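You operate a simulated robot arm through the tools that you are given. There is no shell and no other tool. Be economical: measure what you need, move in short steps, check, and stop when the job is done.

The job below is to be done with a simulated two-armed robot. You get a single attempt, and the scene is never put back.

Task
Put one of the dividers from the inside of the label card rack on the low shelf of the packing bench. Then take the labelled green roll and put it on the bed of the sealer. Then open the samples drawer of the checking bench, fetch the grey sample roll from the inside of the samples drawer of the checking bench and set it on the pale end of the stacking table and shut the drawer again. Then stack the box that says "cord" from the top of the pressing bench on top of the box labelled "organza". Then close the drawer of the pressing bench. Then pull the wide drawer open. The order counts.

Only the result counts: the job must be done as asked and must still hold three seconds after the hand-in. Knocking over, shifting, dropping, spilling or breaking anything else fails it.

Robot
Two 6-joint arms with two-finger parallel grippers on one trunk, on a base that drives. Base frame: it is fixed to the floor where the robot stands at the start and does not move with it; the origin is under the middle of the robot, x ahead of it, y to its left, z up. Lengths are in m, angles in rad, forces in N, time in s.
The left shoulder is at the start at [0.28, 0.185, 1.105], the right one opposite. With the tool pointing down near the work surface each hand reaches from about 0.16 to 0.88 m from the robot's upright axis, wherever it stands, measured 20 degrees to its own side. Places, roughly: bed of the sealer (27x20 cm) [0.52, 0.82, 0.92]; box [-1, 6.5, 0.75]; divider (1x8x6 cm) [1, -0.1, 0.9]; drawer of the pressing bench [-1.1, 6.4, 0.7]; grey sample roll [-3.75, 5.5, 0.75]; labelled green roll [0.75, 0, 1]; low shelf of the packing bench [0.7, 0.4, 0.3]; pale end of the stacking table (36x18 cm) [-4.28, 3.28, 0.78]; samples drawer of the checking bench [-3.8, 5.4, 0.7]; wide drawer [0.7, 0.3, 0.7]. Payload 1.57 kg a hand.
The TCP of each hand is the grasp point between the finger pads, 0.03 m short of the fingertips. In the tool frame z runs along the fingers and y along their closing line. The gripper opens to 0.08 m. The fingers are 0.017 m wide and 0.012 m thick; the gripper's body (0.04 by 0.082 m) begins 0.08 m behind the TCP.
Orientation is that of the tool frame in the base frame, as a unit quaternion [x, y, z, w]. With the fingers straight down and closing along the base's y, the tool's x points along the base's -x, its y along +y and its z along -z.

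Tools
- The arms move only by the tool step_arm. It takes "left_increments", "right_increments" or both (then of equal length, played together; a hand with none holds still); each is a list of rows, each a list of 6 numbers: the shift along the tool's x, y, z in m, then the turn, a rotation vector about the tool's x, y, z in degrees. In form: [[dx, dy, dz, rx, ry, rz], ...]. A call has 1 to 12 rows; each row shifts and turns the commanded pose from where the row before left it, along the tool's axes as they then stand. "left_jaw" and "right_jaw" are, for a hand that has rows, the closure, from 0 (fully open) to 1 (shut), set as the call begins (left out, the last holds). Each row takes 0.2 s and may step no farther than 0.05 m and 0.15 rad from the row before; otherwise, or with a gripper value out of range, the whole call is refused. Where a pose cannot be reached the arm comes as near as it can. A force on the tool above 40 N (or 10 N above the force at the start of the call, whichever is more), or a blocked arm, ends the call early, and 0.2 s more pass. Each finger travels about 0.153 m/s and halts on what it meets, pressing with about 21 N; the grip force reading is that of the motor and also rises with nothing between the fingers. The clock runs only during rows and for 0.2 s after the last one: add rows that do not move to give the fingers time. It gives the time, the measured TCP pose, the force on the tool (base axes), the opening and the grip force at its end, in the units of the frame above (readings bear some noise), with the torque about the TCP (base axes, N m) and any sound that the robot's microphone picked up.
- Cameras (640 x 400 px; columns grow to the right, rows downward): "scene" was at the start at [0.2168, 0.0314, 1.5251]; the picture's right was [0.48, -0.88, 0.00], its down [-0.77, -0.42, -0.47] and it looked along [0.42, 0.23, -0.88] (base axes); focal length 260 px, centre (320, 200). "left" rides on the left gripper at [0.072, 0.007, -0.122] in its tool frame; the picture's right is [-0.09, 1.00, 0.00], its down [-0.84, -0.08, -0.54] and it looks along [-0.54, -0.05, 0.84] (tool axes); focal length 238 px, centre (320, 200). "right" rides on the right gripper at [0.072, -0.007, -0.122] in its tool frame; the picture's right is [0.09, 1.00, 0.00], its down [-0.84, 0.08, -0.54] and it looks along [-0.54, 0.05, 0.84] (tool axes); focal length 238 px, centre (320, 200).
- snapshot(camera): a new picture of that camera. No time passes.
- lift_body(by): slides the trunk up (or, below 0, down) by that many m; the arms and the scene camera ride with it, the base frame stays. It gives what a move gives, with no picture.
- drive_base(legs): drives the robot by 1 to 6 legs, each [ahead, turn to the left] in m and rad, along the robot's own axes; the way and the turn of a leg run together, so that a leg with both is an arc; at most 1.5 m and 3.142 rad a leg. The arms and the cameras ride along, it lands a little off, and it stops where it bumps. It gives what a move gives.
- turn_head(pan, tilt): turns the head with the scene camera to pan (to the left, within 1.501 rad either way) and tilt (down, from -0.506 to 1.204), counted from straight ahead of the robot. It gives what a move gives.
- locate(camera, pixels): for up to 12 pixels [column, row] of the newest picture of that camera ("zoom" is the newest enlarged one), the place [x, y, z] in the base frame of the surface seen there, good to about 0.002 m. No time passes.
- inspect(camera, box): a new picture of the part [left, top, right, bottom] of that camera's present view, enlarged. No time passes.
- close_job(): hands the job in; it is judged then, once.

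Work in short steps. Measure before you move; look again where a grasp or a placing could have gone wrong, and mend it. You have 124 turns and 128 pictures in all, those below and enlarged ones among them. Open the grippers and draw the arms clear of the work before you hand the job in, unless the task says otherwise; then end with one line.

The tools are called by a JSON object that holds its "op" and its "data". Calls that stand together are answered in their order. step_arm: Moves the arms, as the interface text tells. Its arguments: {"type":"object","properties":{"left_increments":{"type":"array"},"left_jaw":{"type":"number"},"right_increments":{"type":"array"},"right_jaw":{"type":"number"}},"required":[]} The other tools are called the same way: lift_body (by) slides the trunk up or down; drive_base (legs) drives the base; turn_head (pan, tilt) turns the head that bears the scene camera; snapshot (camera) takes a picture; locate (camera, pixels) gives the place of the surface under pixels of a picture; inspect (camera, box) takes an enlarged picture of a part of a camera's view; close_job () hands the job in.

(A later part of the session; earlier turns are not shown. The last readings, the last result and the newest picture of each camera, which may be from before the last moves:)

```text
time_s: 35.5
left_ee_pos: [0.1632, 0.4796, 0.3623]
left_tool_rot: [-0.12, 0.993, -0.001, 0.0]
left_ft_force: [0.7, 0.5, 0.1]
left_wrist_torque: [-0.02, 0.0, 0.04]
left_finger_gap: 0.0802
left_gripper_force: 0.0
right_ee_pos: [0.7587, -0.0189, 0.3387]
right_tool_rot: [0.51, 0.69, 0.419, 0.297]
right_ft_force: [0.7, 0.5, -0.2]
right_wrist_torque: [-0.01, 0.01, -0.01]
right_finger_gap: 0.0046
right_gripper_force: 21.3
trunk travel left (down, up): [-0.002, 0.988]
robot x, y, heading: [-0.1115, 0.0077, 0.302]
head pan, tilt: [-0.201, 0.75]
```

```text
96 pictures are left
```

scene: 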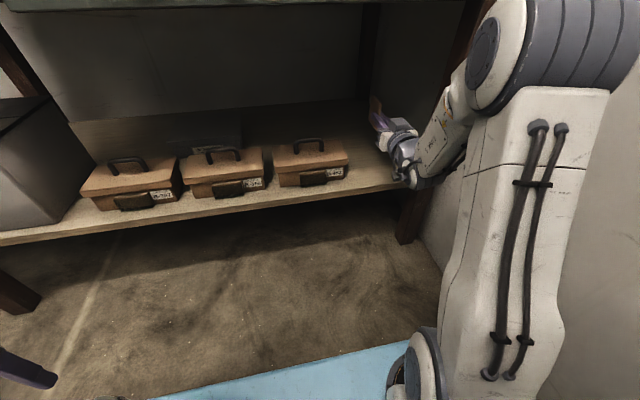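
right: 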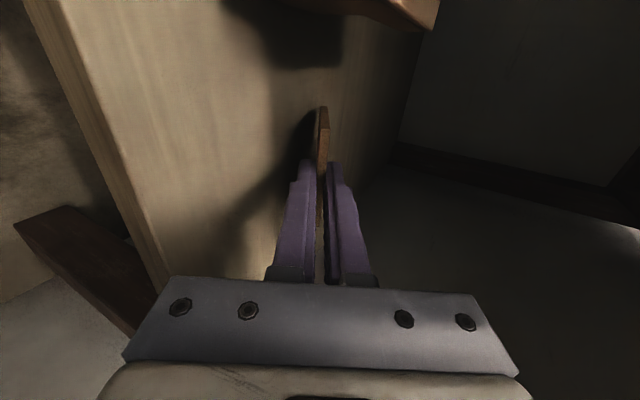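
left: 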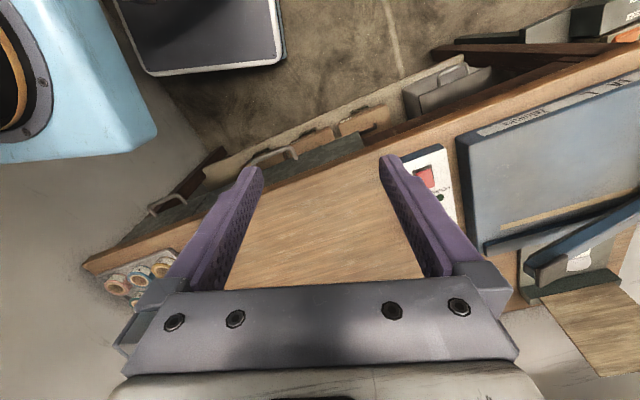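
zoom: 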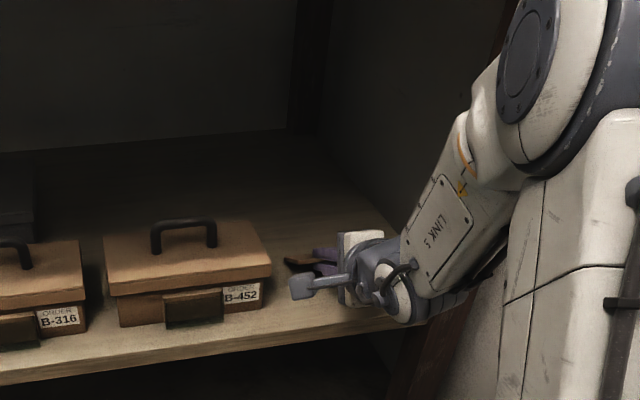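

The panel's far edge should be about 12 mm above the shelf. I lower in small steps until it touches.

{"op": "step_arm", "data": {"right_increments": [[0, -0.0044, 0.0023, 0, 0, 0], [0, -0.0044, 0.0023, 0, 0, 0], [0, -0.0026, 0.0014, 0, 0, 0], [0, 0, 0, 0, 0, 0]]}}

{"op": "inspect", "data": {"camera": "right", "box": [200, 60, 440, 300]}}

```text
time_s: 36.5
left_ee_pos: [0.1626, 0.4795, 0.3628]
left_tool_rot: [-0.12, 0.993, -0.002, 0.0]
left_ft_force: [1.0, 0.3, 0.6]
left_wrist_torque: [0.0, 0.0, 0.0]
left_finger_gap: 0.08
left_gripper_force: 0.2
right_ee_pos: [0.7578, -0.0198, 0.3293]
right_tool_rot: [0.509, 0.69, 0.419, 0.299]
right_ft_force: [-0.3, -1.5, 5.5]
right_wrist_torque: [-0.11, -0.37, -0.12]
right_finger_gap: 0.0046
right_gripper_force: 20.5
trunk travel left (down, up): [-0.002, 0.988]
robot x, y, heading: [-0.1122, 0.0074, 0.303]
head pan, tilt: [-0.201, 0.75]
```

```text
1.67 times, centred on (320, 180) of right
```

zoom: 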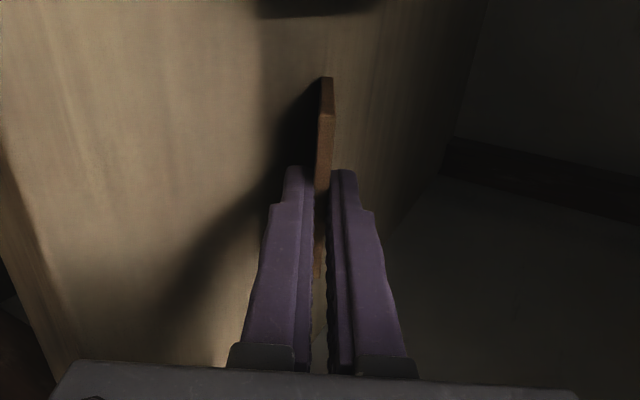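

Contact at 5.5 N. I open just a little so the near edge drops, then look.

{"op": "step_arm", "data": {"right_increments": [[0, 0.001, 0, 0, 0, 0], [0, 0, 0, 0, 0, 0]], "right_jaw": 0.8}}

{"op": "step_arm", "data": {"right_increments": [[0, 0, -0.02, 0, 0, 0], [0, 0, -0.03, 0, 0, 0], [0, 0, -0.04, 0, 0, 0]]}}

{"op": "inspect", "data": {"camera": "right", "box": [160, 40, 480, 300]}}

{"op": "inspect", "data": {"camera": "scene", "box": [240, 40, 500, 220]}}

```text
time_s: 37.1
left_ee_pos: [0.1642, 0.4799, 0.3622]
left_tool_rot: [-0.12, 0.993, -0.001, -0.001]
left_ft_force: [-0.4, 0.0, -0.7]
left_wrist_torque: [0.01, 0.0, -0.01]
left_finger_gap: 0.08
left_gripper_force: 0.0
right_ee_pos: [0.7576, -0.0183, 0.329]
right_tool_rot: [0.509, 0.691, 0.418, 0.297]
right_ft_force: [-0.1, -0.1, -0.2]
right_wrist_torque: [-0.01, 0.02, 0.01]
right_finger_gap: 0.0158
right_gripper_force: 0.0
trunk travel left (down, up): [-0.002, 0.988]
robot x, y, heading: [-0.1111, 0.0121, 0.303]
head pan, tilt: [-0.201, 0.75]
```

```text
time_s: 37.9
left_ee_pos: [0.1633, 0.4791, 0.362]
left_tool_rot: [-0.12, 0.993, 0.0, -0.001]
left_ft_force: [0.5, -0.1, -0.8]
left_wrist_torque: [-0.02, -0.02, -0.02]
left_finger_gap: 0.0803
left_gripper_force: 0.0
right_ee_pos: [0.68, -0.0447, 0.3735]
right_tool_rot: [0.508, 0.691, 0.42, 0.297]
right_ft_force: [0.0, 0.5, 0.2]
right_wrist_torque: [-0.01, 0.05, -0.02]
right_finger_gap: 0.016
right_gripper_force: 0.0
trunk travel left (down, up): [-0.002, 0.988]
robot x, y, heading: [-0.1134, 0.009, 0.307]
head pan, tilt: [-0.201, 0.75]
```

```text
1.54 times, centred on (320, 170) of right
```

zoom: 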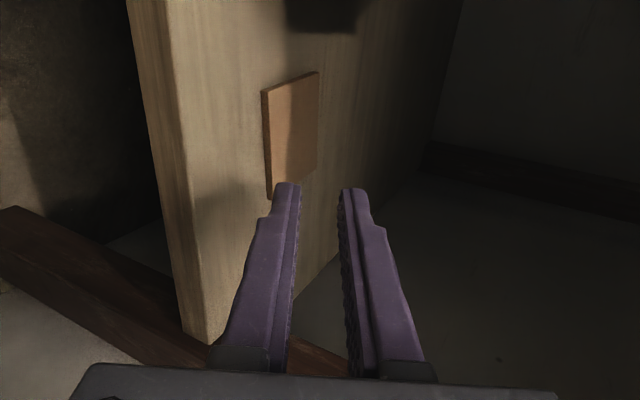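

```text
2.22 times, centred on (370, 130) of scene
```

zoom: 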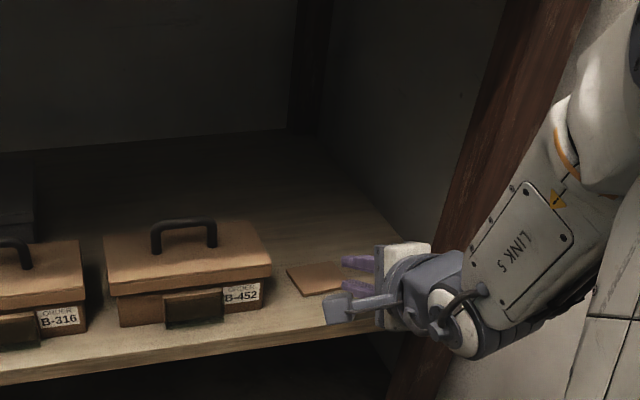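

The divider lies flat on the shelf, right of the B-452 box. I withdraw straight back, clear of the bench, then raise the trunk.

{"op": "step_arm", "data": {"right_increments": [[0, -0.0188, -0.0353, 0, 0, 0], [0, -0.0188, -0.0353, 0, 0, 0], [0, -0.0188, -0.0353, 0, 0, 0], [0, -0.0188, -0.0353, 0, 0, 0], [0, -0.0141, -0.0265, 0, 0, 0]], "right_jaw": 0.5}}

{"op": "lift_body", "data": {"by": 0.4}}

{"op": "snapshot", "data": {"camera": "scene"}}

```text
time_s: 39.1
left_ee_pos: [0.1632, 0.4795, 0.3632]
left_tool_rot: [-0.12, 0.993, -0.001, -0.001]
left_ft_force: [0.2, 0.3, 0.1]
left_wrist_torque: [-0.01, -0.01, 0.01]
left_finger_gap: 0.08
left_gripper_force: 0.0
right_ee_pos: [0.5865, -0.1381, 0.4151]
right_tool_rot: [0.508, 0.693, 0.419, 0.295]
right_ft_force: [-0.4, 0.1, -0.4]
right_wrist_torque: [0.01, -0.01, 0.0]
right_finger_gap: 0.0398
right_gripper_force: 0.0
right hand out of reach, approached as far as the arm can: row 2, 3, 4, 5
trunk travel left (down, up): [-0.002, 0.988]
robot x, y, heading: [-0.1124, 0.0073, 0.301]
head pan, tilt: [-0.201, 0.75]
```

```text
time_s: 42.9
left_ee_pos: [0.1622, 0.4798, 0.7621]
left_tool_rot: [-0.12, 0.993, -0.001, -0.001]
left_ft_force: [-0.9, -0.4, 0.4]
left_wrist_torque: [-0.01, 0.0, 0.01]
left_finger_gap: 0.08
left_gripper_force: 0.0
right_ee_pos: [0.5855, -0.1375, 0.8147]
right_tool_rot: [0.509, 0.692, 0.417, 0.297]
right_ft_force: [-1.1, -0.4, 0.0]
right_wrist_torque: [0.01, 0.0, -0.02]
right_finger_gap: 0.0399
right_gripper_force: 0.0
trunk travel left (down, up): [-0.402, 0.588]
robot x, y, heading: [-0.1071, 0.0123, 0.3]
head pan, tilt: [-0.201, 0.75]
```

```text
92 pictures are left
```

scene: 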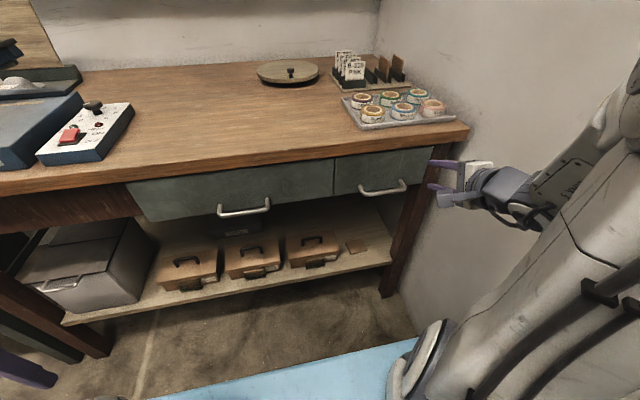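

The divider sits well at (357,246). I raise the trunk to its original height and turn the hand to point down again.

{"op": "lift_body", "data": {"by": 0.398}}

{"op": "step_arm", "data": {"right_increments": [[0, 0, 0, 8, 0, 0], [0, 0, 0, 8, 0, 0], [0, 0, 0, 8, 0, 0], [0, 0, 0, 8, 0, 0], [0, 0, 0, 8, 0, 0], [0, 0, 0, 8, 0, 0], [0, 0, 0, 8, 0, 0], [0, 0, 0, 6, 0, 0]]}}

{"op": "step_arm", "data": {"right_increments": [[0, 0, 0, 0, 0, -8.2], [0, 0, 0, 0, 0, -8.2], [0, 0, 0, 0, 0, -8.2], [0, 0, 0, 0, 0, -8.2], [0, 0, 0, 0, 0, -8.2], [0, 0, 0, 0, 0, -8.2], [0, 0, 0, 0, 0, -8.2], [0, 0, 0, 0, 0, -8.2], [0, 0, 0, 0, 0, -8.2], [0, 0, 0, 0, 0, -8.2], [0, 0, 0, 0, 0, -8]], "right_jaw": 0}}

{"op": "drive_base", "data": {"legs": [[0.25, 0]]}}

{"op": "snapshot", "data": {"camera": "scene"}}

{"op": "snapshot", "data": {"camera": "right"}}

```text
time_s: 46.7
left_ee_pos: [0.1643, 0.4795, 1.1604]
left_tool_rot: [-0.12, 0.993, -0.001, -0.001]
left_ft_force: [-0.4, 0.6, 0.0]
left_wrist_torque: [0.0, 0.04, 0.0]
left_finger_gap: 0.0801
left_gripper_force: 0.0
right_ee_pos: [0.5854, -0.1378, 1.2128]
right_tool_rot: [0.509, 0.692, 0.418, 0.296]
right_ft_force: [-0.8, -1.0, -1.1]
right_wrist_torque: [-0.01, 0.01, -0.02]
right_finger_gap: 0.04
right_gripper_force: 0.1
trunk travel left (down, up): [-0.8, 0.19]
robot x, y, heading: [-0.1123, 0.0108, 0.307]
head pan, tilt: [-0.201, 0.75]
```

```text
time_s: 48.5
left_ee_pos: [0.1626, 0.4794, 1.1601]
left_tool_rot: [-0.119, 0.993, -0.001, -0.002]
left_ft_force: [-0.1, 0.0, 0.7]
left_wrist_torque: [0.01, -0.05, -0.03]
left_finger_gap: 0.0798
left_gripper_force: 0.1
right_ee_pos: [0.5857, -0.1382, 1.2117]
right_tool_rot: [0.589, 0.808, 0.001, -0.009]
right_ft_force: [0.4, 0.9, -0.2]
right_wrist_torque: [0.01, -0.02, -0.06]
right_finger_gap: 0.0399
right_gripper_force: 0.1
trunk travel left (down, up): [-0.8, 0.19]
robot x, y, heading: [-0.1126, 0.01, 0.31]
head pan, tilt: [-0.201, 0.75]
```

```text
time_s: 50.9
left_ee_pos: [0.1643, 0.4807, 1.1595]
left_tool_rot: [-0.12, 0.993, -0.001, -0.001]
left_ft_force: [-0.1, 0.3, 0.6]
left_wrist_torque: [-0.03, 0.0, -0.02]
left_finger_gap: 0.0798
left_gripper_force: 0.0
right_ee_pos: [0.5856, -0.1377, 1.212]
right_tool_rot: [-0.156, 0.988, 0.007, -0.005]
right_ft_force: [-0.4, 0.0, 0.7]
right_wrist_torque: [0.02, 0.02, 0.0]
right_finger_gap: 0.0799
right_gripper_force: 0.0
trunk travel left (down, up): [-0.8, 0.19]
robot x, y, heading: [-0.1141, 0.0089, 0.305]
head pan, tilt: [-0.201, 0.75]
```

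```text
time_s: 52.8
left_ee_pos: [0.4079, 0.5535, 1.1598]
left_tool_rot: [-0.119, 0.993, 0.0, -0.001]
left_ft_force: [0.1, -0.1, -0.5]
left_wrist_torque: [0.0, 0.04, -0.01]
left_finger_gap: 0.0799
left_gripper_force: 0.1
right_ee_pos: [0.8272, -0.0648, 1.212]
right_tool_rot: [-0.154, 0.988, 0.007, -0.004]
right_ft_force: [0.2, 0.2, -0.6]
right_wrist_torque: [0.0, 0.0, 0.02]
right_finger_gap: 0.0801
right_gripper_force: 0.2
trunk travel left (down, up): [-0.8, 0.19]
robot x, y, heading: [0.1274, 0.0865, 0.299]
head pan, tilt: [-0.201, 0.75]
```

```text
91 pictures are left
```

scene: 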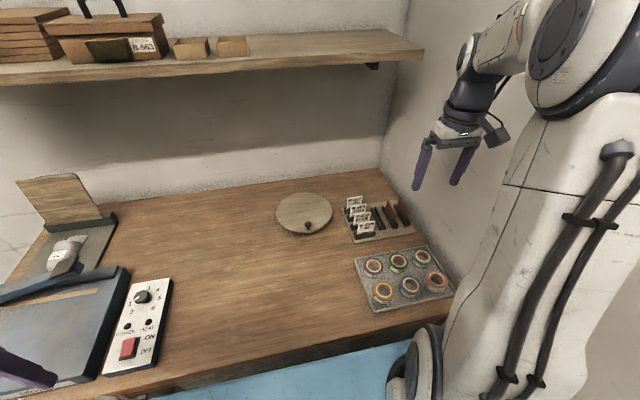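

```text
90 pictures are left
```

right: 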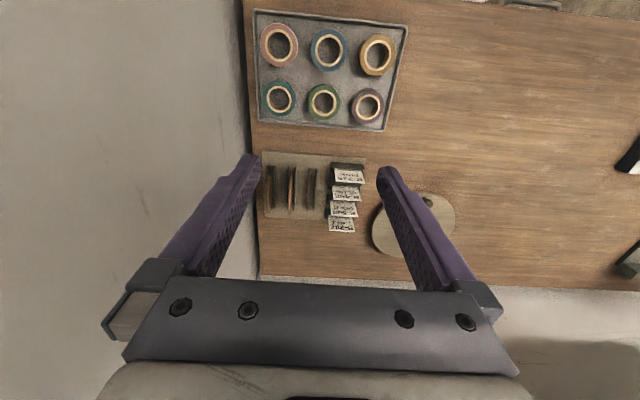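

The green roll is at right-view pixel (323,101). I enlarge it to measure its rim and neighbours.

{"op": "inspect", "data": {"camera": "right", "box": [250, 10, 410, 130]}}

{"op": "locate", "data": {"camera": "zoom", "pixels": [[313, 260], [230, 305], [345, 305], [293, 350], [286, 255], [236, 310], [287, 303], [200, 300], [410, 320], [360, 300], [313, 290], [255, 330]]}}

{"op": "turn_head", "data": {"pan": 0.7, "tilt": 0.75}}

{"op": "snapshot", "data": {"camera": "scene"}}

```text
3.33 times, centred on (330, 70) of right
```

zoom: 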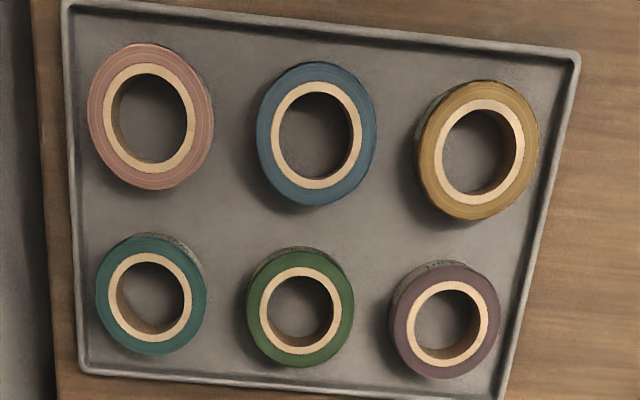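

```text
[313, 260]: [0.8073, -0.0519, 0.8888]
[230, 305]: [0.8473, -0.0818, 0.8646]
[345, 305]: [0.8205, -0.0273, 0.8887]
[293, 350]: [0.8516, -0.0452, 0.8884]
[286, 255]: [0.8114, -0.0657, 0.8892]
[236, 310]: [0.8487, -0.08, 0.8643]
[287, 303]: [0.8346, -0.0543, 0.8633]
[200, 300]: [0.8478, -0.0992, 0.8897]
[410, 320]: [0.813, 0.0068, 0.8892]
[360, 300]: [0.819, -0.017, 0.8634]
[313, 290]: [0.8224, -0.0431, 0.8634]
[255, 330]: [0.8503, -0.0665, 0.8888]
```

```text
time_s: 54.0
left_ee_pos: [0.4083, 0.5546, 1.1597]
left_tool_rot: [-0.118, 0.993, -0.002, -0.001]
left_ft_force: [-0.5, 0.2, 0.8]
left_wrist_torque: [0.02, 0.0, 0.04]
left_finger_gap: 0.08
left_gripper_force: 0.1
right_ee_pos: [0.8279, -0.0641, 1.2131]
right_tool_rot: [-0.154, 0.988, 0.007, -0.004]
right_ft_force: [-0.3, 0.0, 0.7]
right_wrist_torque: [-0.02, -0.01, 0.01]
right_finger_gap: 0.0799
right_gripper_force: 0.0
trunk travel left (down, up): [-0.8, 0.19]
robot x, y, heading: [0.131, 0.0812, 0.301]
head pan, tilt: [0.7, 0.75]
```

```text
88 pictures are left
```

scene: 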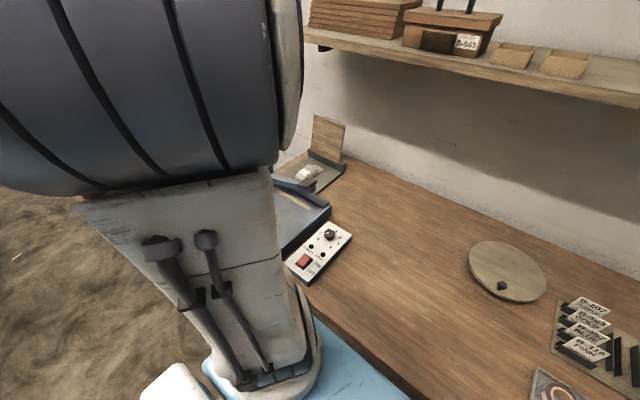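

The green roll's centre is (0.832, −0.048), top z 0.889, diameter ≈0.055; neighbours are close, so I grip along a 45° diagonal with a 0.07 opening. I centre, turn and descend to z≈1.0.

{"op": "step_arm", "data": {"right_increments": [[-0.0085, 0.014, 0.03, 0, 0, 7.5], [0, 0, 0.035, 0, 0, 7.5], [0, 0, 0.035, 0, 0, 7.5], [0, 0, 0.035, 0, 0, 7.5], [0, 0, 0.035, 0, 0, 7.5], [0, 0, 0.035, 0, 0, 7.5]], "right_jaw": 0.125}}

{"op": "snapshot", "data": {"camera": "right"}}

```text
time_s: 55.4
left_ee_pos: [0.4069, 0.555, 1.1602]
left_tool_rot: [-0.118, 0.993, 0.0, 0.0]
left_ft_force: [-0.8, -0.3, 0.3]
left_wrist_torque: [0.03, 0.02, 0.01]
left_finger_gap: 0.08
left_gripper_force: 0.0
right_ee_pos: [0.8262, -0.0442, 1.0097]
right_tool_rot: [0.238, 0.971, 0.006, -0.007]
right_ft_force: [-0.3, -0.4, 0.8]
right_wrist_torque: [-0.05, -0.03, -0.02]
right_finger_gap: 0.0699
right_gripper_force: 0.0
trunk travel left (down, up): [-0.8, 0.19]
robot x, y, heading: [0.1299, 0.0823, 0.302]
head pan, tilt: [0.7, 0.75]
```

```text
87 pictures are left
```

right: 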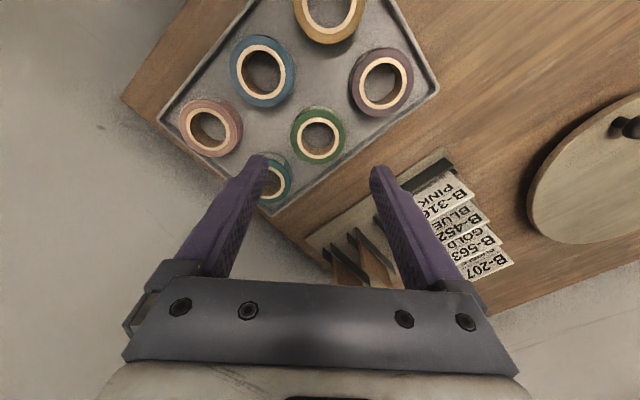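

Now refine the roll centre from this closer view (rim around (318,135)).

{"op": "locate", "data": {"camera": "right", "pixels": [[295, 138], [342, 138], [319, 160], [320, 113], [301, 150], [337, 152], [302, 120], [337, 120], [318, 138], [440, 88], [275, 212]]}}

```text
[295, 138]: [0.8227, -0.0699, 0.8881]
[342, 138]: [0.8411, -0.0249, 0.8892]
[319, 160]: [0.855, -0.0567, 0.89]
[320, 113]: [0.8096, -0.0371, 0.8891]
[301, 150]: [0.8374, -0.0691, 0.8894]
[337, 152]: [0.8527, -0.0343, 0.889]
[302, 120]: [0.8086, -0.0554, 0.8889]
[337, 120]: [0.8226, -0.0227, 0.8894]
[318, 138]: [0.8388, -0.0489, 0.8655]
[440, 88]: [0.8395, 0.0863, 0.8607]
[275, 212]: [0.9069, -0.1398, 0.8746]
```

Centre (0.832, −0.047); tray rim z 0.875. I shift 6 mm and descend to TCP z≈0.902.

{"op": "step_arm", "data": {"right_increments": [[-0.0064, 0, 0.036, 0, 0, 0], [0, 0, 0.036, 0, 0, 0], [0, 0, 0.02, 0, 0, 0], [0, 0, 0, 0, 0, 0]]}}

{"op": "inspect", "data": {"camera": "right", "box": [180, 60, 460, 260]}}

```text
time_s: 56.4
left_ee_pos: [0.4081, 0.5552, 1.1597]
left_tool_rot: [-0.118, 0.993, -0.001, -0.002]
left_ft_force: [0.6, -0.3, -0.1]
left_wrist_torque: [0.0, 0.01, 0.03]
left_finger_gap: 0.0798
left_gripper_force: 0.0
right_ee_pos: [0.8322, -0.0511, 0.9171]
right_tool_rot: [0.236, 0.972, 0.005, -0.007]
right_ft_force: [-0.3, -0.2, -0.5]
right_wrist_torque: [-0.03, -0.02, -0.03]
right_finger_gap: 0.0699
right_gripper_force: 0.0
trunk travel left (down, up): [-0.8, 0.19]
robot x, y, heading: [0.1299, 0.0831, 0.302]
head pan, tilt: [0.7, 0.75]
```

```text
2.00 times, centred on (320, 160) of right
```

zoom: 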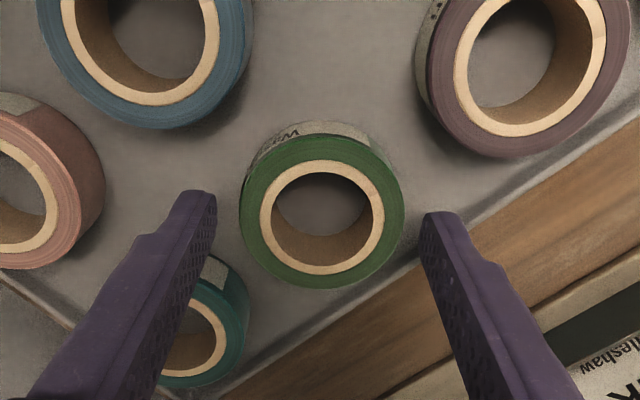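

Roll is nearly centred; I correct 4 mm, go down 15 mm and close.

{"op": "step_arm", "data": {"right_increments": [[0.0018, 0.0036, 0, 0, 0, 0], [0, 0, 0.015, 0, 0, 0], [0, 0, 0, 0, 0, 0]]}}

{"op": "step_arm", "data": {"right_increments": [[0, 0, 0, 0, 0, 0], [0, 0, 0, 0, 0, 0], [0, 0, 0, 0, 0, 0]], "right_jaw": 1}}

{"op": "step_arm", "data": {"right_increments": [[0, 0, -0.03, 0, 0, 0], [0, 0, -0.04, 0, 0, 0], [0, 0, -0.05, 0, 0, 0], [0, 0, -0.05, 0, 0, 0]]}}

{"op": "snapshot", "data": {"camera": "right"}}

```text
time_s: 57.2
left_ee_pos: [0.4079, 0.5552, 1.1607]
left_tool_rot: [-0.119, 0.993, -0.001, -0.001]
left_ft_force: [-0.7, -0.4, -0.3]
left_wrist_torque: [0.03, 0.0, -0.02]
left_finger_gap: 0.0801
left_gripper_force: 0.2
right_ee_pos: [0.8332, -0.0436, 0.901]
right_tool_rot: [0.236, 0.972, 0.005, -0.007]
right_ft_force: [0.3, -0.4, -0.3]
right_wrist_torque: [0.01, -0.02, -0.02]
right_finger_gap: 0.0698
right_gripper_force: 0.0
trunk travel left (down, up): [-0.8, 0.19]
robot x, y, heading: [0.132, 0.0857, 0.297]
head pan, tilt: [0.7, 0.75]
```

```text
time_s: 58.0
left_ee_pos: [0.4079, 0.5555, 1.1595]
left_tool_rot: [-0.119, 0.993, -0.001, -0.001]
left_ft_force: [-0.2, -0.6, 0.2]
left_wrist_torque: [-0.02, 0.02, -0.05]
left_finger_gap: 0.0803
left_gripper_force: 0.0
right_ee_pos: [0.8321, -0.0441, 0.902]
right_tool_rot: [0.236, 0.972, 0.005, -0.007]
right_ft_force: [-0.3, 1.5, 0.6]
right_wrist_torque: [-0.01, 0.01, 0.01]
right_finger_gap: 0.0564
right_gripper_force: 20.7
trunk travel left (down, up): [-0.8, 0.19]
robot x, y, heading: [0.1349, 0.0845, 0.303]
head pan, tilt: [0.7, 0.75]
```

```text
time_s: 59.0
left_ee_pos: [0.4083, 0.5553, 1.1611]
left_tool_rot: [-0.119, 0.993, -0.001, -0.001]
left_ft_force: [0.0, 0.6, -0.1]
left_wrist_torque: [-0.02, 0.03, 0.02]
left_finger_gap: 0.0802
left_gripper_force: 0.0
right_ee_pos: [0.8368, -0.0446, 1.0699]
right_tool_rot: [0.236, 0.972, 0.006, -0.008]
right_ft_force: [-0.4, -0.6, -0.7]
right_wrist_torque: [-0.03, 0.01, -0.03]
right_finger_gap: 0.0566
right_gripper_force: 21.5
trunk travel left (down, up): [-0.8, 0.19]
robot x, y, heading: [0.1314, 0.088, 0.304]
head pan, tilt: [0.7, 0.75]
```

```text
85 pictures are left
```

right: 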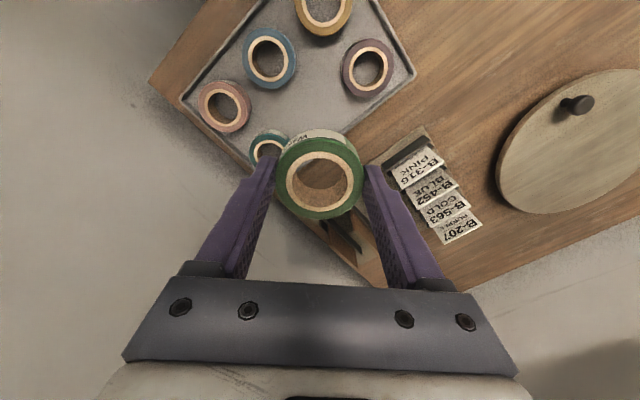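

Roll held (gap 0.0565). I raise it, back off 0.2 m, turn left 0.5 rad and look at the sealer.

{"op": "step_arm", "data": {"right_increments": [[0, 0, -0.05, 0, 0, 0], [0.02, -0.02, -0.05, 0, 0, 0]]}}

{"op": "drive_base", "data": {"legs": [[-0.18, 0], [0, 0.5]]}}

{"op": "turn_head", "data": {"pan": 0.25, "tilt": 0.65}}

{"op": "snapshot", "data": {"camera": "scene"}}

{"op": "snapshot", "data": {"camera": "left"}}

```text
refused: row 2 steps farther than a row can; nothing moved
```

```text
time_s: 61.9
left_ee_pos: [-0.0206, 0.5767, 1.16]
left_tool_rot: [-0.36, 0.933, -0.002, -0.001]
left_ft_force: [0.7, -0.2, -0.4]
left_wrist_torque: [-0.01, -0.01, 0.04]
left_finger_gap: 0.0799
left_gripper_force: 0.0
right_ee_pos: [0.6439, 0.2567, 1.0692]
right_tool_rot: [-0.012, 1.0, 0.003, -0.009]
right_ft_force: [-0.2, -0.1, -0.5]
right_wrist_torque: [0.0, 0.02, 0.02]
right_finger_gap: 0.0567
right_gripper_force: 21.0
trunk travel left (down, up): [-0.8, 0.19]
robot x, y, heading: [-0.0405, 0.03, 0.809]
head pan, tilt: [0.7, 0.75]
```

```text
time_s: 62.8
left_ee_pos: [-0.0209, 0.5782, 1.1603]
left_tool_rot: [-0.36, 0.933, -0.001, -0.001]
left_ft_force: [0.3, 1.0, -0.5]
left_wrist_torque: [-0.04, 0.03, 0.03]
left_finger_gap: 0.0799
left_gripper_force: 0.0
right_ee_pos: [0.6431, 0.2578, 1.0703]
right_tool_rot: [-0.011, 1.0, 0.004, -0.008]
right_ft_force: [0.6, 0.4, -0.5]
right_wrist_torque: [-0.03, -0.02, 0.02]
right_finger_gap: 0.0566
right_gripper_force: 20.5
trunk travel left (down, up): [-0.8, 0.19]
robot x, y, heading: [-0.0381, 0.0299, 0.804]
head pan, tilt: [0.25, 0.649]
```

```text
84 pictures are left
```

scene: 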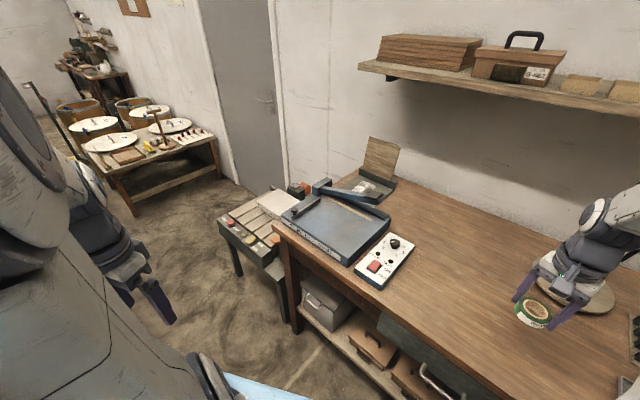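

```text
83 pictures are left
```

left: 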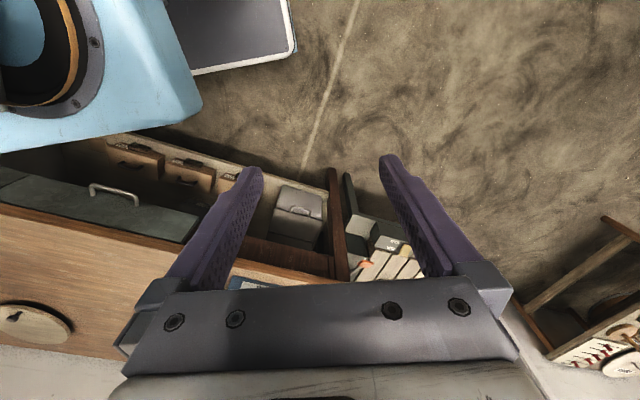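

The sealer (blue bed near (340,225)) is in view. I enlarge and locate its bed.

{"op": "inspect", "data": {"camera": "scene", "box": [210, 130, 430, 300]}}

{"op": "locate", "data": {"camera": "scene", "pixels": [[340, 225], [318, 200], [375, 228], [345, 255], [290, 215], [320, 188], [385, 215], [300, 203], [225, 222], [278, 265], [263, 205], [360, 190]]}}

```text
2.35 times, centred on (320, 215) of scene
```

zoom: 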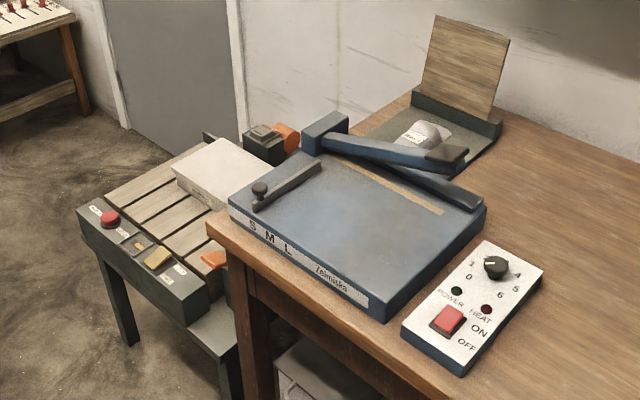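

```text
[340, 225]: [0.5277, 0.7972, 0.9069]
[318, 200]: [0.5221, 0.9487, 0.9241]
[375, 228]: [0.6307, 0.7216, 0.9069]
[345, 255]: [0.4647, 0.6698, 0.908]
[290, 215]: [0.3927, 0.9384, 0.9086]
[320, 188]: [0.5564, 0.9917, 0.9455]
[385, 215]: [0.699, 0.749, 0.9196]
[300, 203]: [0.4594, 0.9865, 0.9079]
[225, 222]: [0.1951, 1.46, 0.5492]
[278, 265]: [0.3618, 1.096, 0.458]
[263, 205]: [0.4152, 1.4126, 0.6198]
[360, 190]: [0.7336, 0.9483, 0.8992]
```

Bed top z≈0.907; I'll set the roll at about (0.52, 0.79), clear of the guide bar and sealing arm. I raise the hand, turn left 0.2 and roll ahead 0.22.

{"op": "step_arm", "data": {"right_increments": [[0, 0, -0.05, 0, 0, 0], [0, 0, -0.03, 0, 0, 0]]}}

{"op": "drive_base", "data": {"legs": [[0, 0.2], [0.22, 0]]}}

{"op": "snapshot", "data": {"camera": "right"}}

```text
time_s: 63.4
left_ee_pos: [-0.0197, 0.5773, 1.1596]
left_tool_rot: [-0.36, 0.933, -0.002, -0.001]
left_ft_force: [0.1, -0.5, 0.0]
left_wrist_torque: [0.01, -0.04, 0.02]
left_finger_gap: 0.08
left_gripper_force: 0.1
right_ee_pos: [0.6432, 0.259, 1.1517]
right_tool_rot: [-0.011, 1.0, 0.003, -0.009]
right_ft_force: [0.4, 0.1, -0.3]
right_wrist_torque: [0.02, 0.0, 0.0]
right_finger_gap: 0.0563
right_gripper_force: 21.1
trunk travel left (down, up): [-0.8, 0.19]
robot x, y, heading: [-0.0367, 0.0324, 0.804]
head pan, tilt: [0.25, 0.649]
```

```text
time_s: 65.8
left_ee_pos: [-0.0014, 0.7606, 1.1598]
left_tool_rot: [-0.448, 0.894, -0.001, 0.0]
left_ft_force: [-0.3, -0.7, -0.1]
left_wrist_torque: [0.03, -0.01, -0.02]
left_finger_gap: 0.08
left_gripper_force: 0.0
right_ee_pos: [0.7115, 0.5743, 1.1517]
right_tool_rot: [-0.107, 0.994, 0.002, -0.009]
right_ft_force: [0.0, 0.3, -0.4]
right_wrist_torque: [0.03, 0.01, -0.01]
right_finger_gap: 0.0566
right_gripper_force: 21.1
trunk travel left (down, up): [-0.8, 0.19]
robot x, y, heading: [0.0848, 0.2241, 0.993]
head pan, tilt: [0.25, 0.649]
```

```text
81 pictures are left
```

right: 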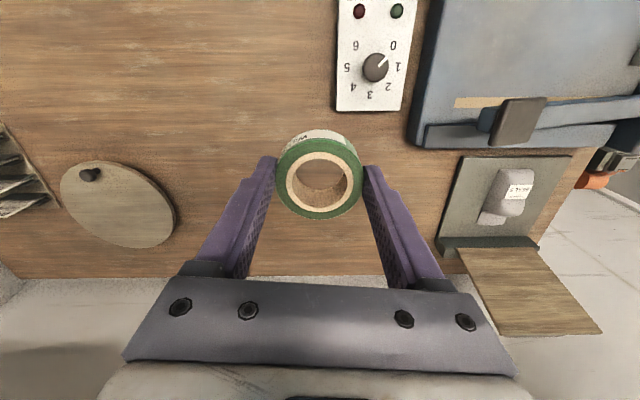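

I shift the hand to above the bed: 0.141 along tool x, 0.2515 along tool y.

{"op": "step_arm", "data": {"right_increments": [[0.0201, 0.0359, 0, 0, 0, 0], [0.0201, 0.0359, 0, 0, 0, 0], [0.0201, 0.0359, 0, 0, 0, 0], [0.0201, 0.0359, 0, 0, 0, 0], [0.0201, 0.0359, 0, 0, 0, 0], [0.0201, 0.0359, 0, 0, 0, 0], [0.0201, 0.0359, 0, 0, 0, 0]]}}

{"op": "snapshot", "data": {"camera": "right"}}

{"op": "snapshot", "data": {"camera": "scene"}}

```text
time_s: 67.4
left_ee_pos: [-0.0006, 0.7614, 1.1601]
left_tool_rot: [-0.448, 0.894, -0.002, 0.0]
left_ft_force: [0.4, 0.2, -0.1]
left_wrist_torque: [0.01, 0.03, 0.02]
left_finger_gap: 0.0798
left_gripper_force: 0.0
right_ee_pos: [0.5189, 0.789, 1.1527]
right_tool_rot: [-0.107, 0.994, 0.002, -0.008]
right_ft_force: [-0.3, 1.2, 0.2]
right_wrist_torque: [0.0, 0.01, 0.01]
right_finger_gap: 0.0566
right_gripper_force: 21.0
trunk travel left (down, up): [-0.8, 0.19]
robot x, y, heading: [0.0851, 0.2232, 0.989]
head pan, tilt: [0.25, 0.649]
```

```text
80 pictures are left
```

right: 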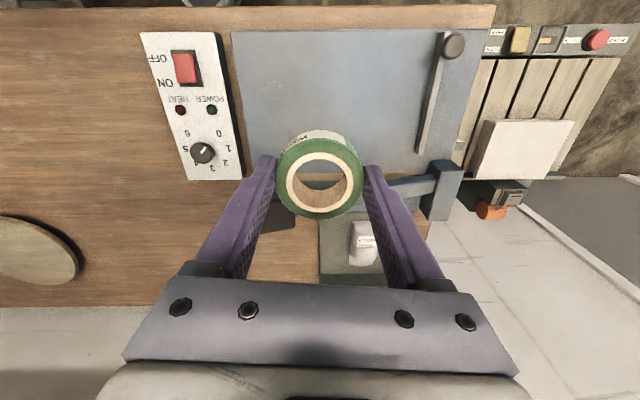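

```text
79 pictures are left
```

scene: 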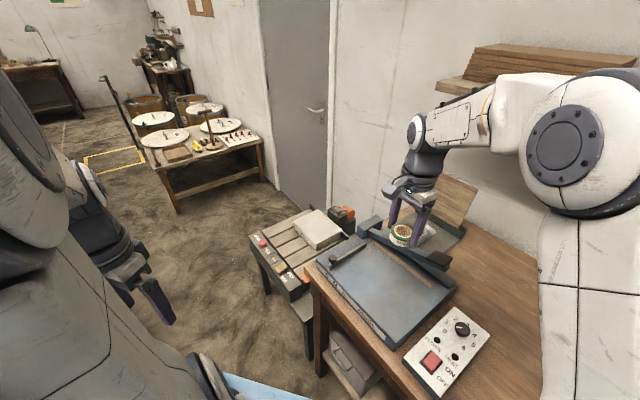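

The spot under the hand is mid-bed, ~0.13 m in front of the sealing bar. I descend 0.2 m.

{"op": "step_arm", "data": {"right_increments": [[0, 0, 0.045, 0, 0, 0], [0, 0, 0.045, 0, 0, 0], [0, 0, 0.045, 0, 0, 0], [0, 0, 0.045, 0, 0, 0], [0, 0, 0.018, 0, 0, 0], [0, 0, 0, 0, 0, 0]]}}

{"op": "snapshot", "data": {"camera": "right"}}

{"op": "inspect", "data": {"camera": "scene", "box": [300, 170, 500, 350]}}

```text
time_s: 68.8
left_ee_pos: [-0.0025, 0.7612, 1.1597]
left_tool_rot: [-0.448, 0.894, -0.001, 0.0]
left_ft_force: [-0.1, -0.1, -1.1]
left_wrist_torque: [0.02, 0.0, -0.02]
left_finger_gap: 0.0799
left_gripper_force: 0.1
right_ee_pos: [0.5151, 0.7914, 0.9558]
right_tool_rot: [-0.107, 0.994, 0.002, -0.008]
right_ft_force: [-0.4, -0.6, -0.2]
right_wrist_torque: [-0.01, 0.01, -0.01]
right_finger_gap: 0.0567
right_gripper_force: 21.3
trunk travel left (down, up): [-0.8, 0.19]
robot x, y, heading: [0.0859, 0.2252, 0.995]
head pan, tilt: [0.25, 0.649]
```

```text
78 pictures are left
```

right: 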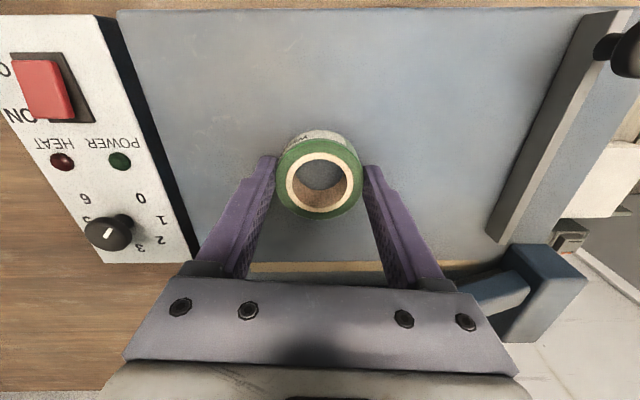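

```text
2.22 times, centred on (400, 260) of scene
```

zoom: 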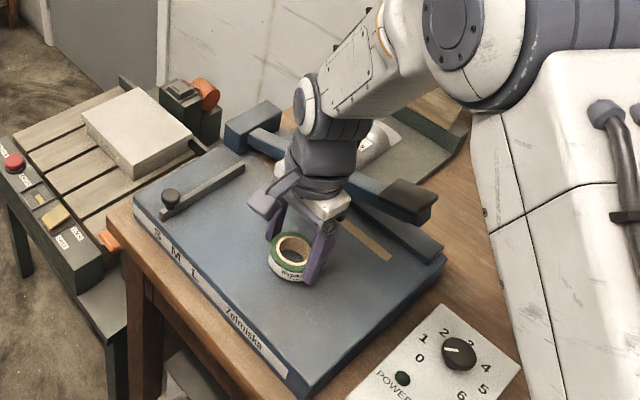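

About 9 mm to go; I lower gently to contact, then release.

{"op": "step_arm", "data": {"right_increments": [[0, 0, 0.004, 0, 0, 0], [0, 0, 0.003, 0, 0, 0], [0, 0, 0.002, 0, 0, 0], [0, 0, 0, 0, 0, 0]]}}

```text
time_s: 69.8
left_ee_pos: [-0.0015, 0.7606, 1.16]
left_tool_rot: [-0.448, 0.894, -0.001, 0.0]
left_ft_force: [-0.4, 0.1, -0.4]
left_wrist_torque: [-0.03, 0.01, 0.03]
left_finger_gap: 0.08
left_gripper_force: 0.0
right_ee_pos: [0.5156, 0.7914, 0.9478]
right_tool_rot: [-0.107, 0.994, 0.003, -0.008]
right_ft_force: [0.1, 0.0, 0.4]
right_wrist_torque: [-0.01, 0.01, 0.03]
right_finger_gap: 0.0565
right_gripper_force: 21.2
trunk travel left (down, up): [-0.8, 0.19]
robot x, y, heading: [0.0821, 0.2202, 0.995]
head pan, tilt: [0.25, 0.649]
```

No contact yet; a few more millimetres.

{"op": "step_arm", "data": {"right_increments": [[0, 0, 0.0015, 0, 0, 0], [0, 0, 0.0015, 0, 0, 0], [0, 0, 0, 0, 0, 0]]}}

{"op": "step_arm", "data": {"right_increments": [[0, 0, 0, 0, 0, 0], [0, 0, 0, 0, 0, 0]], "right_jaw": 0.1}}

{"op": "step_arm", "data": {"right_increments": [[0, 0, -0.03, 0, 0, 0], [0, 0, -0.05, 0, 0, 0], [0, 0, -0.05, 0, 0, 0], [0, 0, -0.05, 0, 0, 0], [0, 0, -0.04, 0, 0, 0]]}}

{"op": "snapshot", "data": {"camera": "right"}}

```text
time_s: 70.6
left_ee_pos: [-0.0035, 0.7602, 1.1607]
left_tool_rot: [-0.448, 0.894, -0.002, -0.001]
left_ft_force: [0.7, 0.3, 0.2]
left_wrist_torque: [-0.02, -0.02, -0.01]
left_finger_gap: 0.0797
left_gripper_force: 0.1
right_ee_pos: [0.5156, 0.792, 0.9467]
right_tool_rot: [-0.108, 0.994, 0.004, -0.008]
right_ft_force: [-8.7, -3.0, 21.1]
right_wrist_torque: [-0.43, 0.19, -0.15]
right_finger_gap: 0.0567
right_gripper_force: 20.7
trunk travel left (down, up): [-0.8, 0.19]
robot x, y, heading: [0.0815, 0.2179, 0.995]
head pan, tilt: [0.25, 0.649]
```

```text
time_s: 71.2
left_ee_pos: [-0.0025, 0.7609, 1.1604]
left_tool_rot: [-0.447, 0.894, -0.001, -0.001]
left_ft_force: [-0.1, 0.0, -0.3]
left_wrist_torque: [0.0, 0.02, -0.02]
left_finger_gap: 0.0802
left_gripper_force: 0.0
right_ee_pos: [0.5162, 0.7907, 0.9451]
right_tool_rot: [-0.108, 0.994, 0.002, -0.008]
right_ft_force: [0.5, -0.4, -0.6]
right_wrist_torque: [0.02, 0.01, -0.03]
right_finger_gap: 0.0722
right_gripper_force: 0.1
trunk travel left (down, up): [-0.8, 0.19]
robot x, y, heading: [0.0858, 0.2223, 1.001]
head pan, tilt: [0.25, 0.649]
```

```text
time_s: 72.4
left_ee_pos: [-0.0013, 0.7609, 1.1603]
left_tool_rot: [-0.449, 0.894, -0.002, 0.0]
left_ft_force: [0.4, 0.0, -0.1]
left_wrist_torque: [-0.01, 0.0, -0.03]
left_finger_gap: 0.08
left_gripper_force: 0.1
right_ee_pos: [0.5218, 0.7884, 1.1637]
right_tool_rot: [-0.107, 0.994, 0.003, -0.009]
right_ft_force: [-0.9, 0.6, 0.1]
right_wrist_torque: [-0.03, 0.01, 0.04]
right_finger_gap: 0.0725
right_gripper_force: 0.1
trunk travel left (down, up): [-0.8, 0.19]
robot x, y, heading: [0.0833, 0.2263, 0.998]
head pan, tilt: [0.25, 0.649]
```

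```text
76 pictures are left
```

right: 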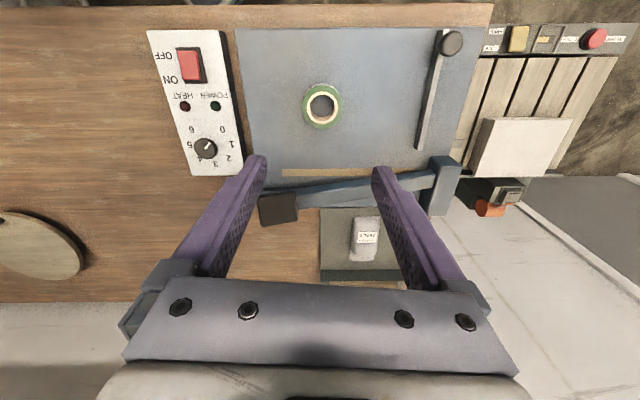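

The green roll rests on the bed at (320,107). I draw the right hand in, undo its 45° turn, and turn the robot left to see the way to the checking bench.

{"op": "step_arm", "data": {"right_increments": [[0.0113, -0.0452, 0, 0, 0, 0], [0.0113, -0.0452, 0, 0, 0, 0], [0.0113, -0.0452, 0, 0, 0, 0], [0.0113, -0.0452, 0, 0, 0, 0], [0.0113, -0.0452, 0, 0, 0, 0], [0, 0, 0, 0, 0, -7.5], [0, 0, 0, 0, 0, -7.5], [0, 0, 0, 0, 0, -7.5], [0, 0, 0, 0, 0, -7.5], [0, 0, 0, 0, 0, -7.5], [0, 0, 0, 0, 0, -7.5]]}}

{"op": "drive_base", "data": {"legs": [[0, 1.2]]}}

{"op": "turn_head", "data": {"pan": 0.0, "tilt": 0.3}}

{"op": "snapshot", "data": {"camera": "scene"}}

```text
time_s: 74.8
left_ee_pos: [-0.0018, 0.7618, 1.1604]
left_tool_rot: [-0.448, 0.894, 0.0, 0.0]
left_ft_force: [0.0, -0.5, -0.6]
left_wrist_torque: [0.0, -0.04, 0.01]
left_finger_gap: 0.0797
left_gripper_force: 0.1
right_ee_pos: [0.5136, 0.5563, 1.1646]
right_tool_rot: [-0.481, 0.877, 0.005, -0.007]
right_ft_force: [0.6, -0.5, -0.7]
right_wrist_torque: [0.02, 0.01, -0.01]
right_finger_gap: 0.072
right_gripper_force: 0.0
trunk travel left (down, up): [-0.8, 0.19]
robot x, y, heading: [0.0834, 0.2209, 0.996]
head pan, tilt: [0.25, 0.649]
```

```text
time_s: 78.2
left_ee_pos: [-0.4472, 0.3415, 1.1601]
left_tool_rot: [0.872, -0.489, 0.001, 0.0]
left_ft_force: [-1.0, 0.4, -0.3]
left_wrist_torque: [0.0, 0.01, 0.0]
left_finger_gap: 0.08
left_gripper_force: 0.1
right_ee_pos: [-0.0661, 0.7451, 1.1636]
right_tool_rot: [0.89, -0.457, 0.0, 0.009]
right_ft_force: [0.7, -0.2, -1.1]
right_wrist_torque: [0.0, -0.03, 0.0]
right_finger_gap: 0.072
right_gripper_force: 0.1
trunk travel left (down, up): [-0.8, 0.19]
robot x, y, heading: [0.0841, 0.2219, 2.195]
head pan, tilt: [0.25, 0.649]
```

```text
time_s: 79.0
left_ee_pos: [-0.4473, 0.3417, 1.1607]
left_tool_rot: [0.872, -0.489, 0.001, 0.0]
left_ft_force: [-0.2, -0.1, -0.4]
left_wrist_torque: [0.04, -0.01, 0.01]
left_finger_gap: 0.08
left_gripper_force: 0.0
right_ee_pos: [-0.0654, 0.7448, 1.1648]
right_tool_rot: [0.889, -0.457, -0.001, 0.009]
right_ft_force: [0.6, -0.6, -0.3]
right_wrist_torque: [0.02, 0.03, 0.01]
right_finger_gap: 0.072
right_gripper_force: 0.0
trunk travel left (down, up): [-0.8, 0.19]
robot x, y, heading: [0.0852, 0.2239, 2.19]
head pan, tilt: [0.0, 0.3]
```

```text
75 pictures are left
```

scene: 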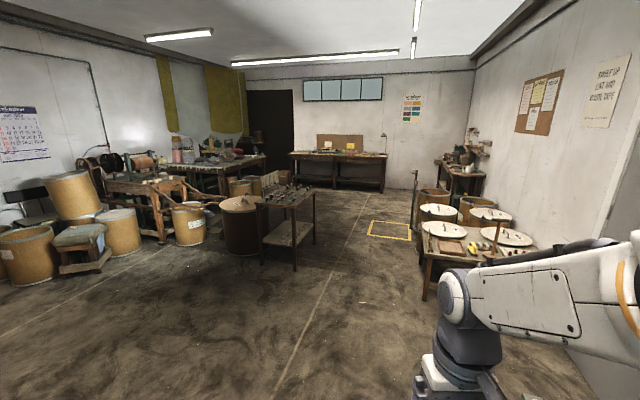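

The room is open ahead. I locate the furniture to plan the path and identify the benches.

{"op": "locate", "data": {"camera": "scene", "pixels": [[340, 160], [290, 165], [380, 172], [290, 195], [263, 245], [315, 235], [240, 210], [215, 165], [225, 230], [462, 165], [425, 295], [300, 370]]}}

{"op": "inspect", "data": {"camera": "scene", "box": [80, 110, 320, 260]}}

{"op": "inspect", "data": {"camera": "scene", "box": [280, 120, 520, 270]}}

```text
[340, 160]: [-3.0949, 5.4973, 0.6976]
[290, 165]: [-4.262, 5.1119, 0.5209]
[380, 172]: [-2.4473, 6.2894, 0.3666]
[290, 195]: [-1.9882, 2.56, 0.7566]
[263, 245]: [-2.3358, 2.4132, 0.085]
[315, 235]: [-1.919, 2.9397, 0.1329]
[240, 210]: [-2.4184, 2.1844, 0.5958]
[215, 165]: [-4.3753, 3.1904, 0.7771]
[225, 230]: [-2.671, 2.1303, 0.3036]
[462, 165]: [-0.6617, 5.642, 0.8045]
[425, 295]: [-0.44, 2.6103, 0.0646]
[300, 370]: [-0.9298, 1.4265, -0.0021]
```

```text
2.67 times, centred on (200, 185) of scene
```

zoom: 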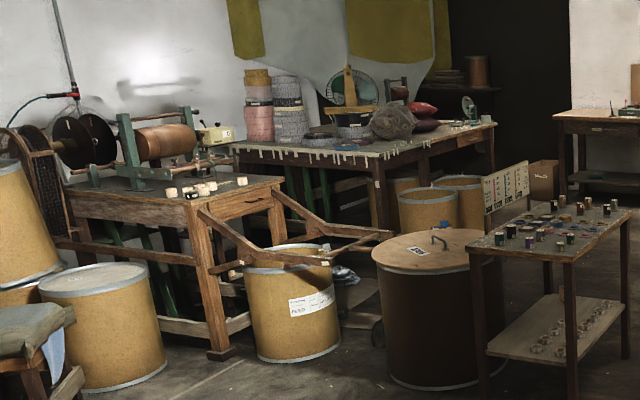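

```text
2.67 times, centred on (400, 195) of scene
```

zoom: 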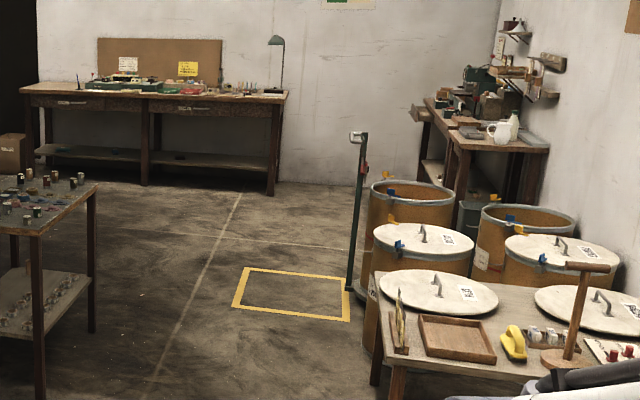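

The far bench with two drawers is the checking bench; the pressing bench is at the far right. I check the hand truck and drums flanking the corridor.

{"op": "locate", "data": {"camera": "scene", "pixels": [[413, 230], [416, 175], [422, 225], [425, 262], [322, 190], [370, 238], [410, 240], [293, 160], [385, 158], [300, 152], [325, 190], [424, 240]]}}

```text
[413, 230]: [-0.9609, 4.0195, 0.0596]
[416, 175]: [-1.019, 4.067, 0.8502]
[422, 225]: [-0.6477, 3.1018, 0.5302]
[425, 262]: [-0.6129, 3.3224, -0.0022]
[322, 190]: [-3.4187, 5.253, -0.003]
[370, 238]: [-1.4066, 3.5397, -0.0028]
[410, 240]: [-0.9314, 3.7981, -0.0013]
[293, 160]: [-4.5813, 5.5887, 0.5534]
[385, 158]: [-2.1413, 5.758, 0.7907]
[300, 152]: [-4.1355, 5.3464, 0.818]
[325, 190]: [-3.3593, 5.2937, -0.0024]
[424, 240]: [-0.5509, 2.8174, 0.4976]
```

The corridor centre is about x'=−0.35 in the bench-aligned frame. I drive along it in legs, toward y'≈4.5.

{"op": "drive_base", "data": {"legs": [[0, 0.03], [1.4, 0], [0, -0.35], [1.4, 0], [1.5, 0]]}}

{"op": "turn_head", "data": {"pan": 0.5, "tilt": 0.4}}

{"op": "snapshot", "data": {"camera": "scene"}}

```text
time_s: 101.2
left_ee_pos: [-1.8986, 4.4816, 1.16]
left_tool_rot: [0.758, -0.652, 0.002, 0.0]
left_ft_force: [0.1, -0.2, -0.6]
left_wrist_torque: [-0.01, 0.02, 0.0]
left_finger_gap: 0.08
left_gripper_force: 0.1
right_ee_pos: [-1.3911, 4.7063, 1.1635]
right_tool_rot: [0.781, -0.624, -0.002, 0.009]
right_ft_force: [0.3, -0.2, 0.5]
right_wrist_torque: [0.0, 0.0, -0.03]
right_finger_gap: 0.072
right_gripper_force: 0.1
trunk travel left (down, up): [-0.8, 0.19]
robot x, y, heading: [-1.4534, 4.163, 1.788]
head pan, tilt: [0.0, 0.3]
```

```text
time_s: 102.1
left_ee_pos: [-1.8981, 4.4821, 1.1608]
left_tool_rot: [0.759, -0.651, 0.002, 0.001]
left_ft_force: [0.1, 0.1, 0.0]
left_wrist_torque: [0.0, -0.03, 0.03]
left_finger_gap: 0.08
left_gripper_force: 0.2
right_ee_pos: [-1.3913, 4.7067, 1.1639]
right_tool_rot: [0.781, -0.624, -0.003, 0.009]
right_ft_force: [-0.1, 0.1, -0.1]
right_wrist_torque: [-0.02, 0.02, 0.0]
right_finger_gap: 0.0719
right_gripper_force: 0.0
trunk travel left (down, up): [-0.8, 0.19]
robot x, y, heading: [-1.452, 4.1648, 1.794]
head pan, tilt: [0.499, 0.4]
```

```text
72 pictures are left
```

scene: 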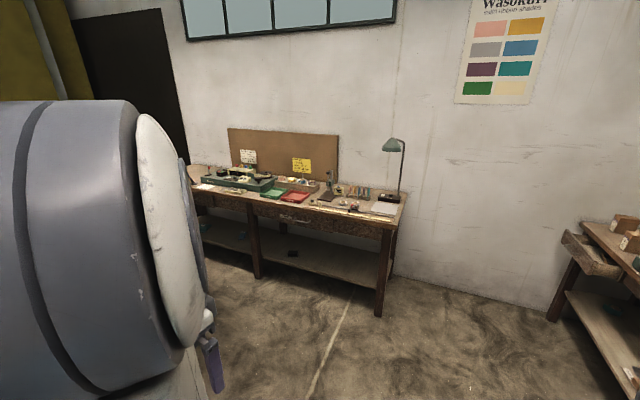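

The checking bench is ahead-left, and the pressing bench's open drawer shows at right (590,255). I enlarge and locate the checking bench front.

{"op": "inspect", "data": {"camera": "scene", "box": [185, 120, 425, 270]}}

{"op": "locate", "data": {"camera": "zoom", "pixels": [[545, 255], [350, 232], [200, 215], [100, 205], [260, 240], [430, 265], [130, 225], [285, 265], [340, 155], [180, 180], [560, 290], [190, 270]]}}

```text
2.67 times, centred on (305, 195) of scene
```

zoom: 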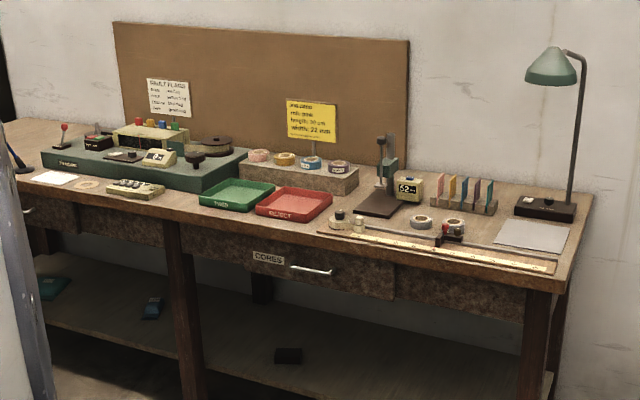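

```text
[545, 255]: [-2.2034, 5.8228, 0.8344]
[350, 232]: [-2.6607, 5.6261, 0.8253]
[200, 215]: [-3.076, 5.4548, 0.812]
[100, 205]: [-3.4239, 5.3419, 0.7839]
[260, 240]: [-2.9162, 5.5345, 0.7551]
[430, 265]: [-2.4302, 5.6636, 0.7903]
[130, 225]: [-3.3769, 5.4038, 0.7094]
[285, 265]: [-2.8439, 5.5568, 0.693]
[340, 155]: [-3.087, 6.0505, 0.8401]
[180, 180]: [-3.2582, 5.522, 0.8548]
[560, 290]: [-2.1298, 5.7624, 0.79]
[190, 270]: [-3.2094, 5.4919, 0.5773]
```

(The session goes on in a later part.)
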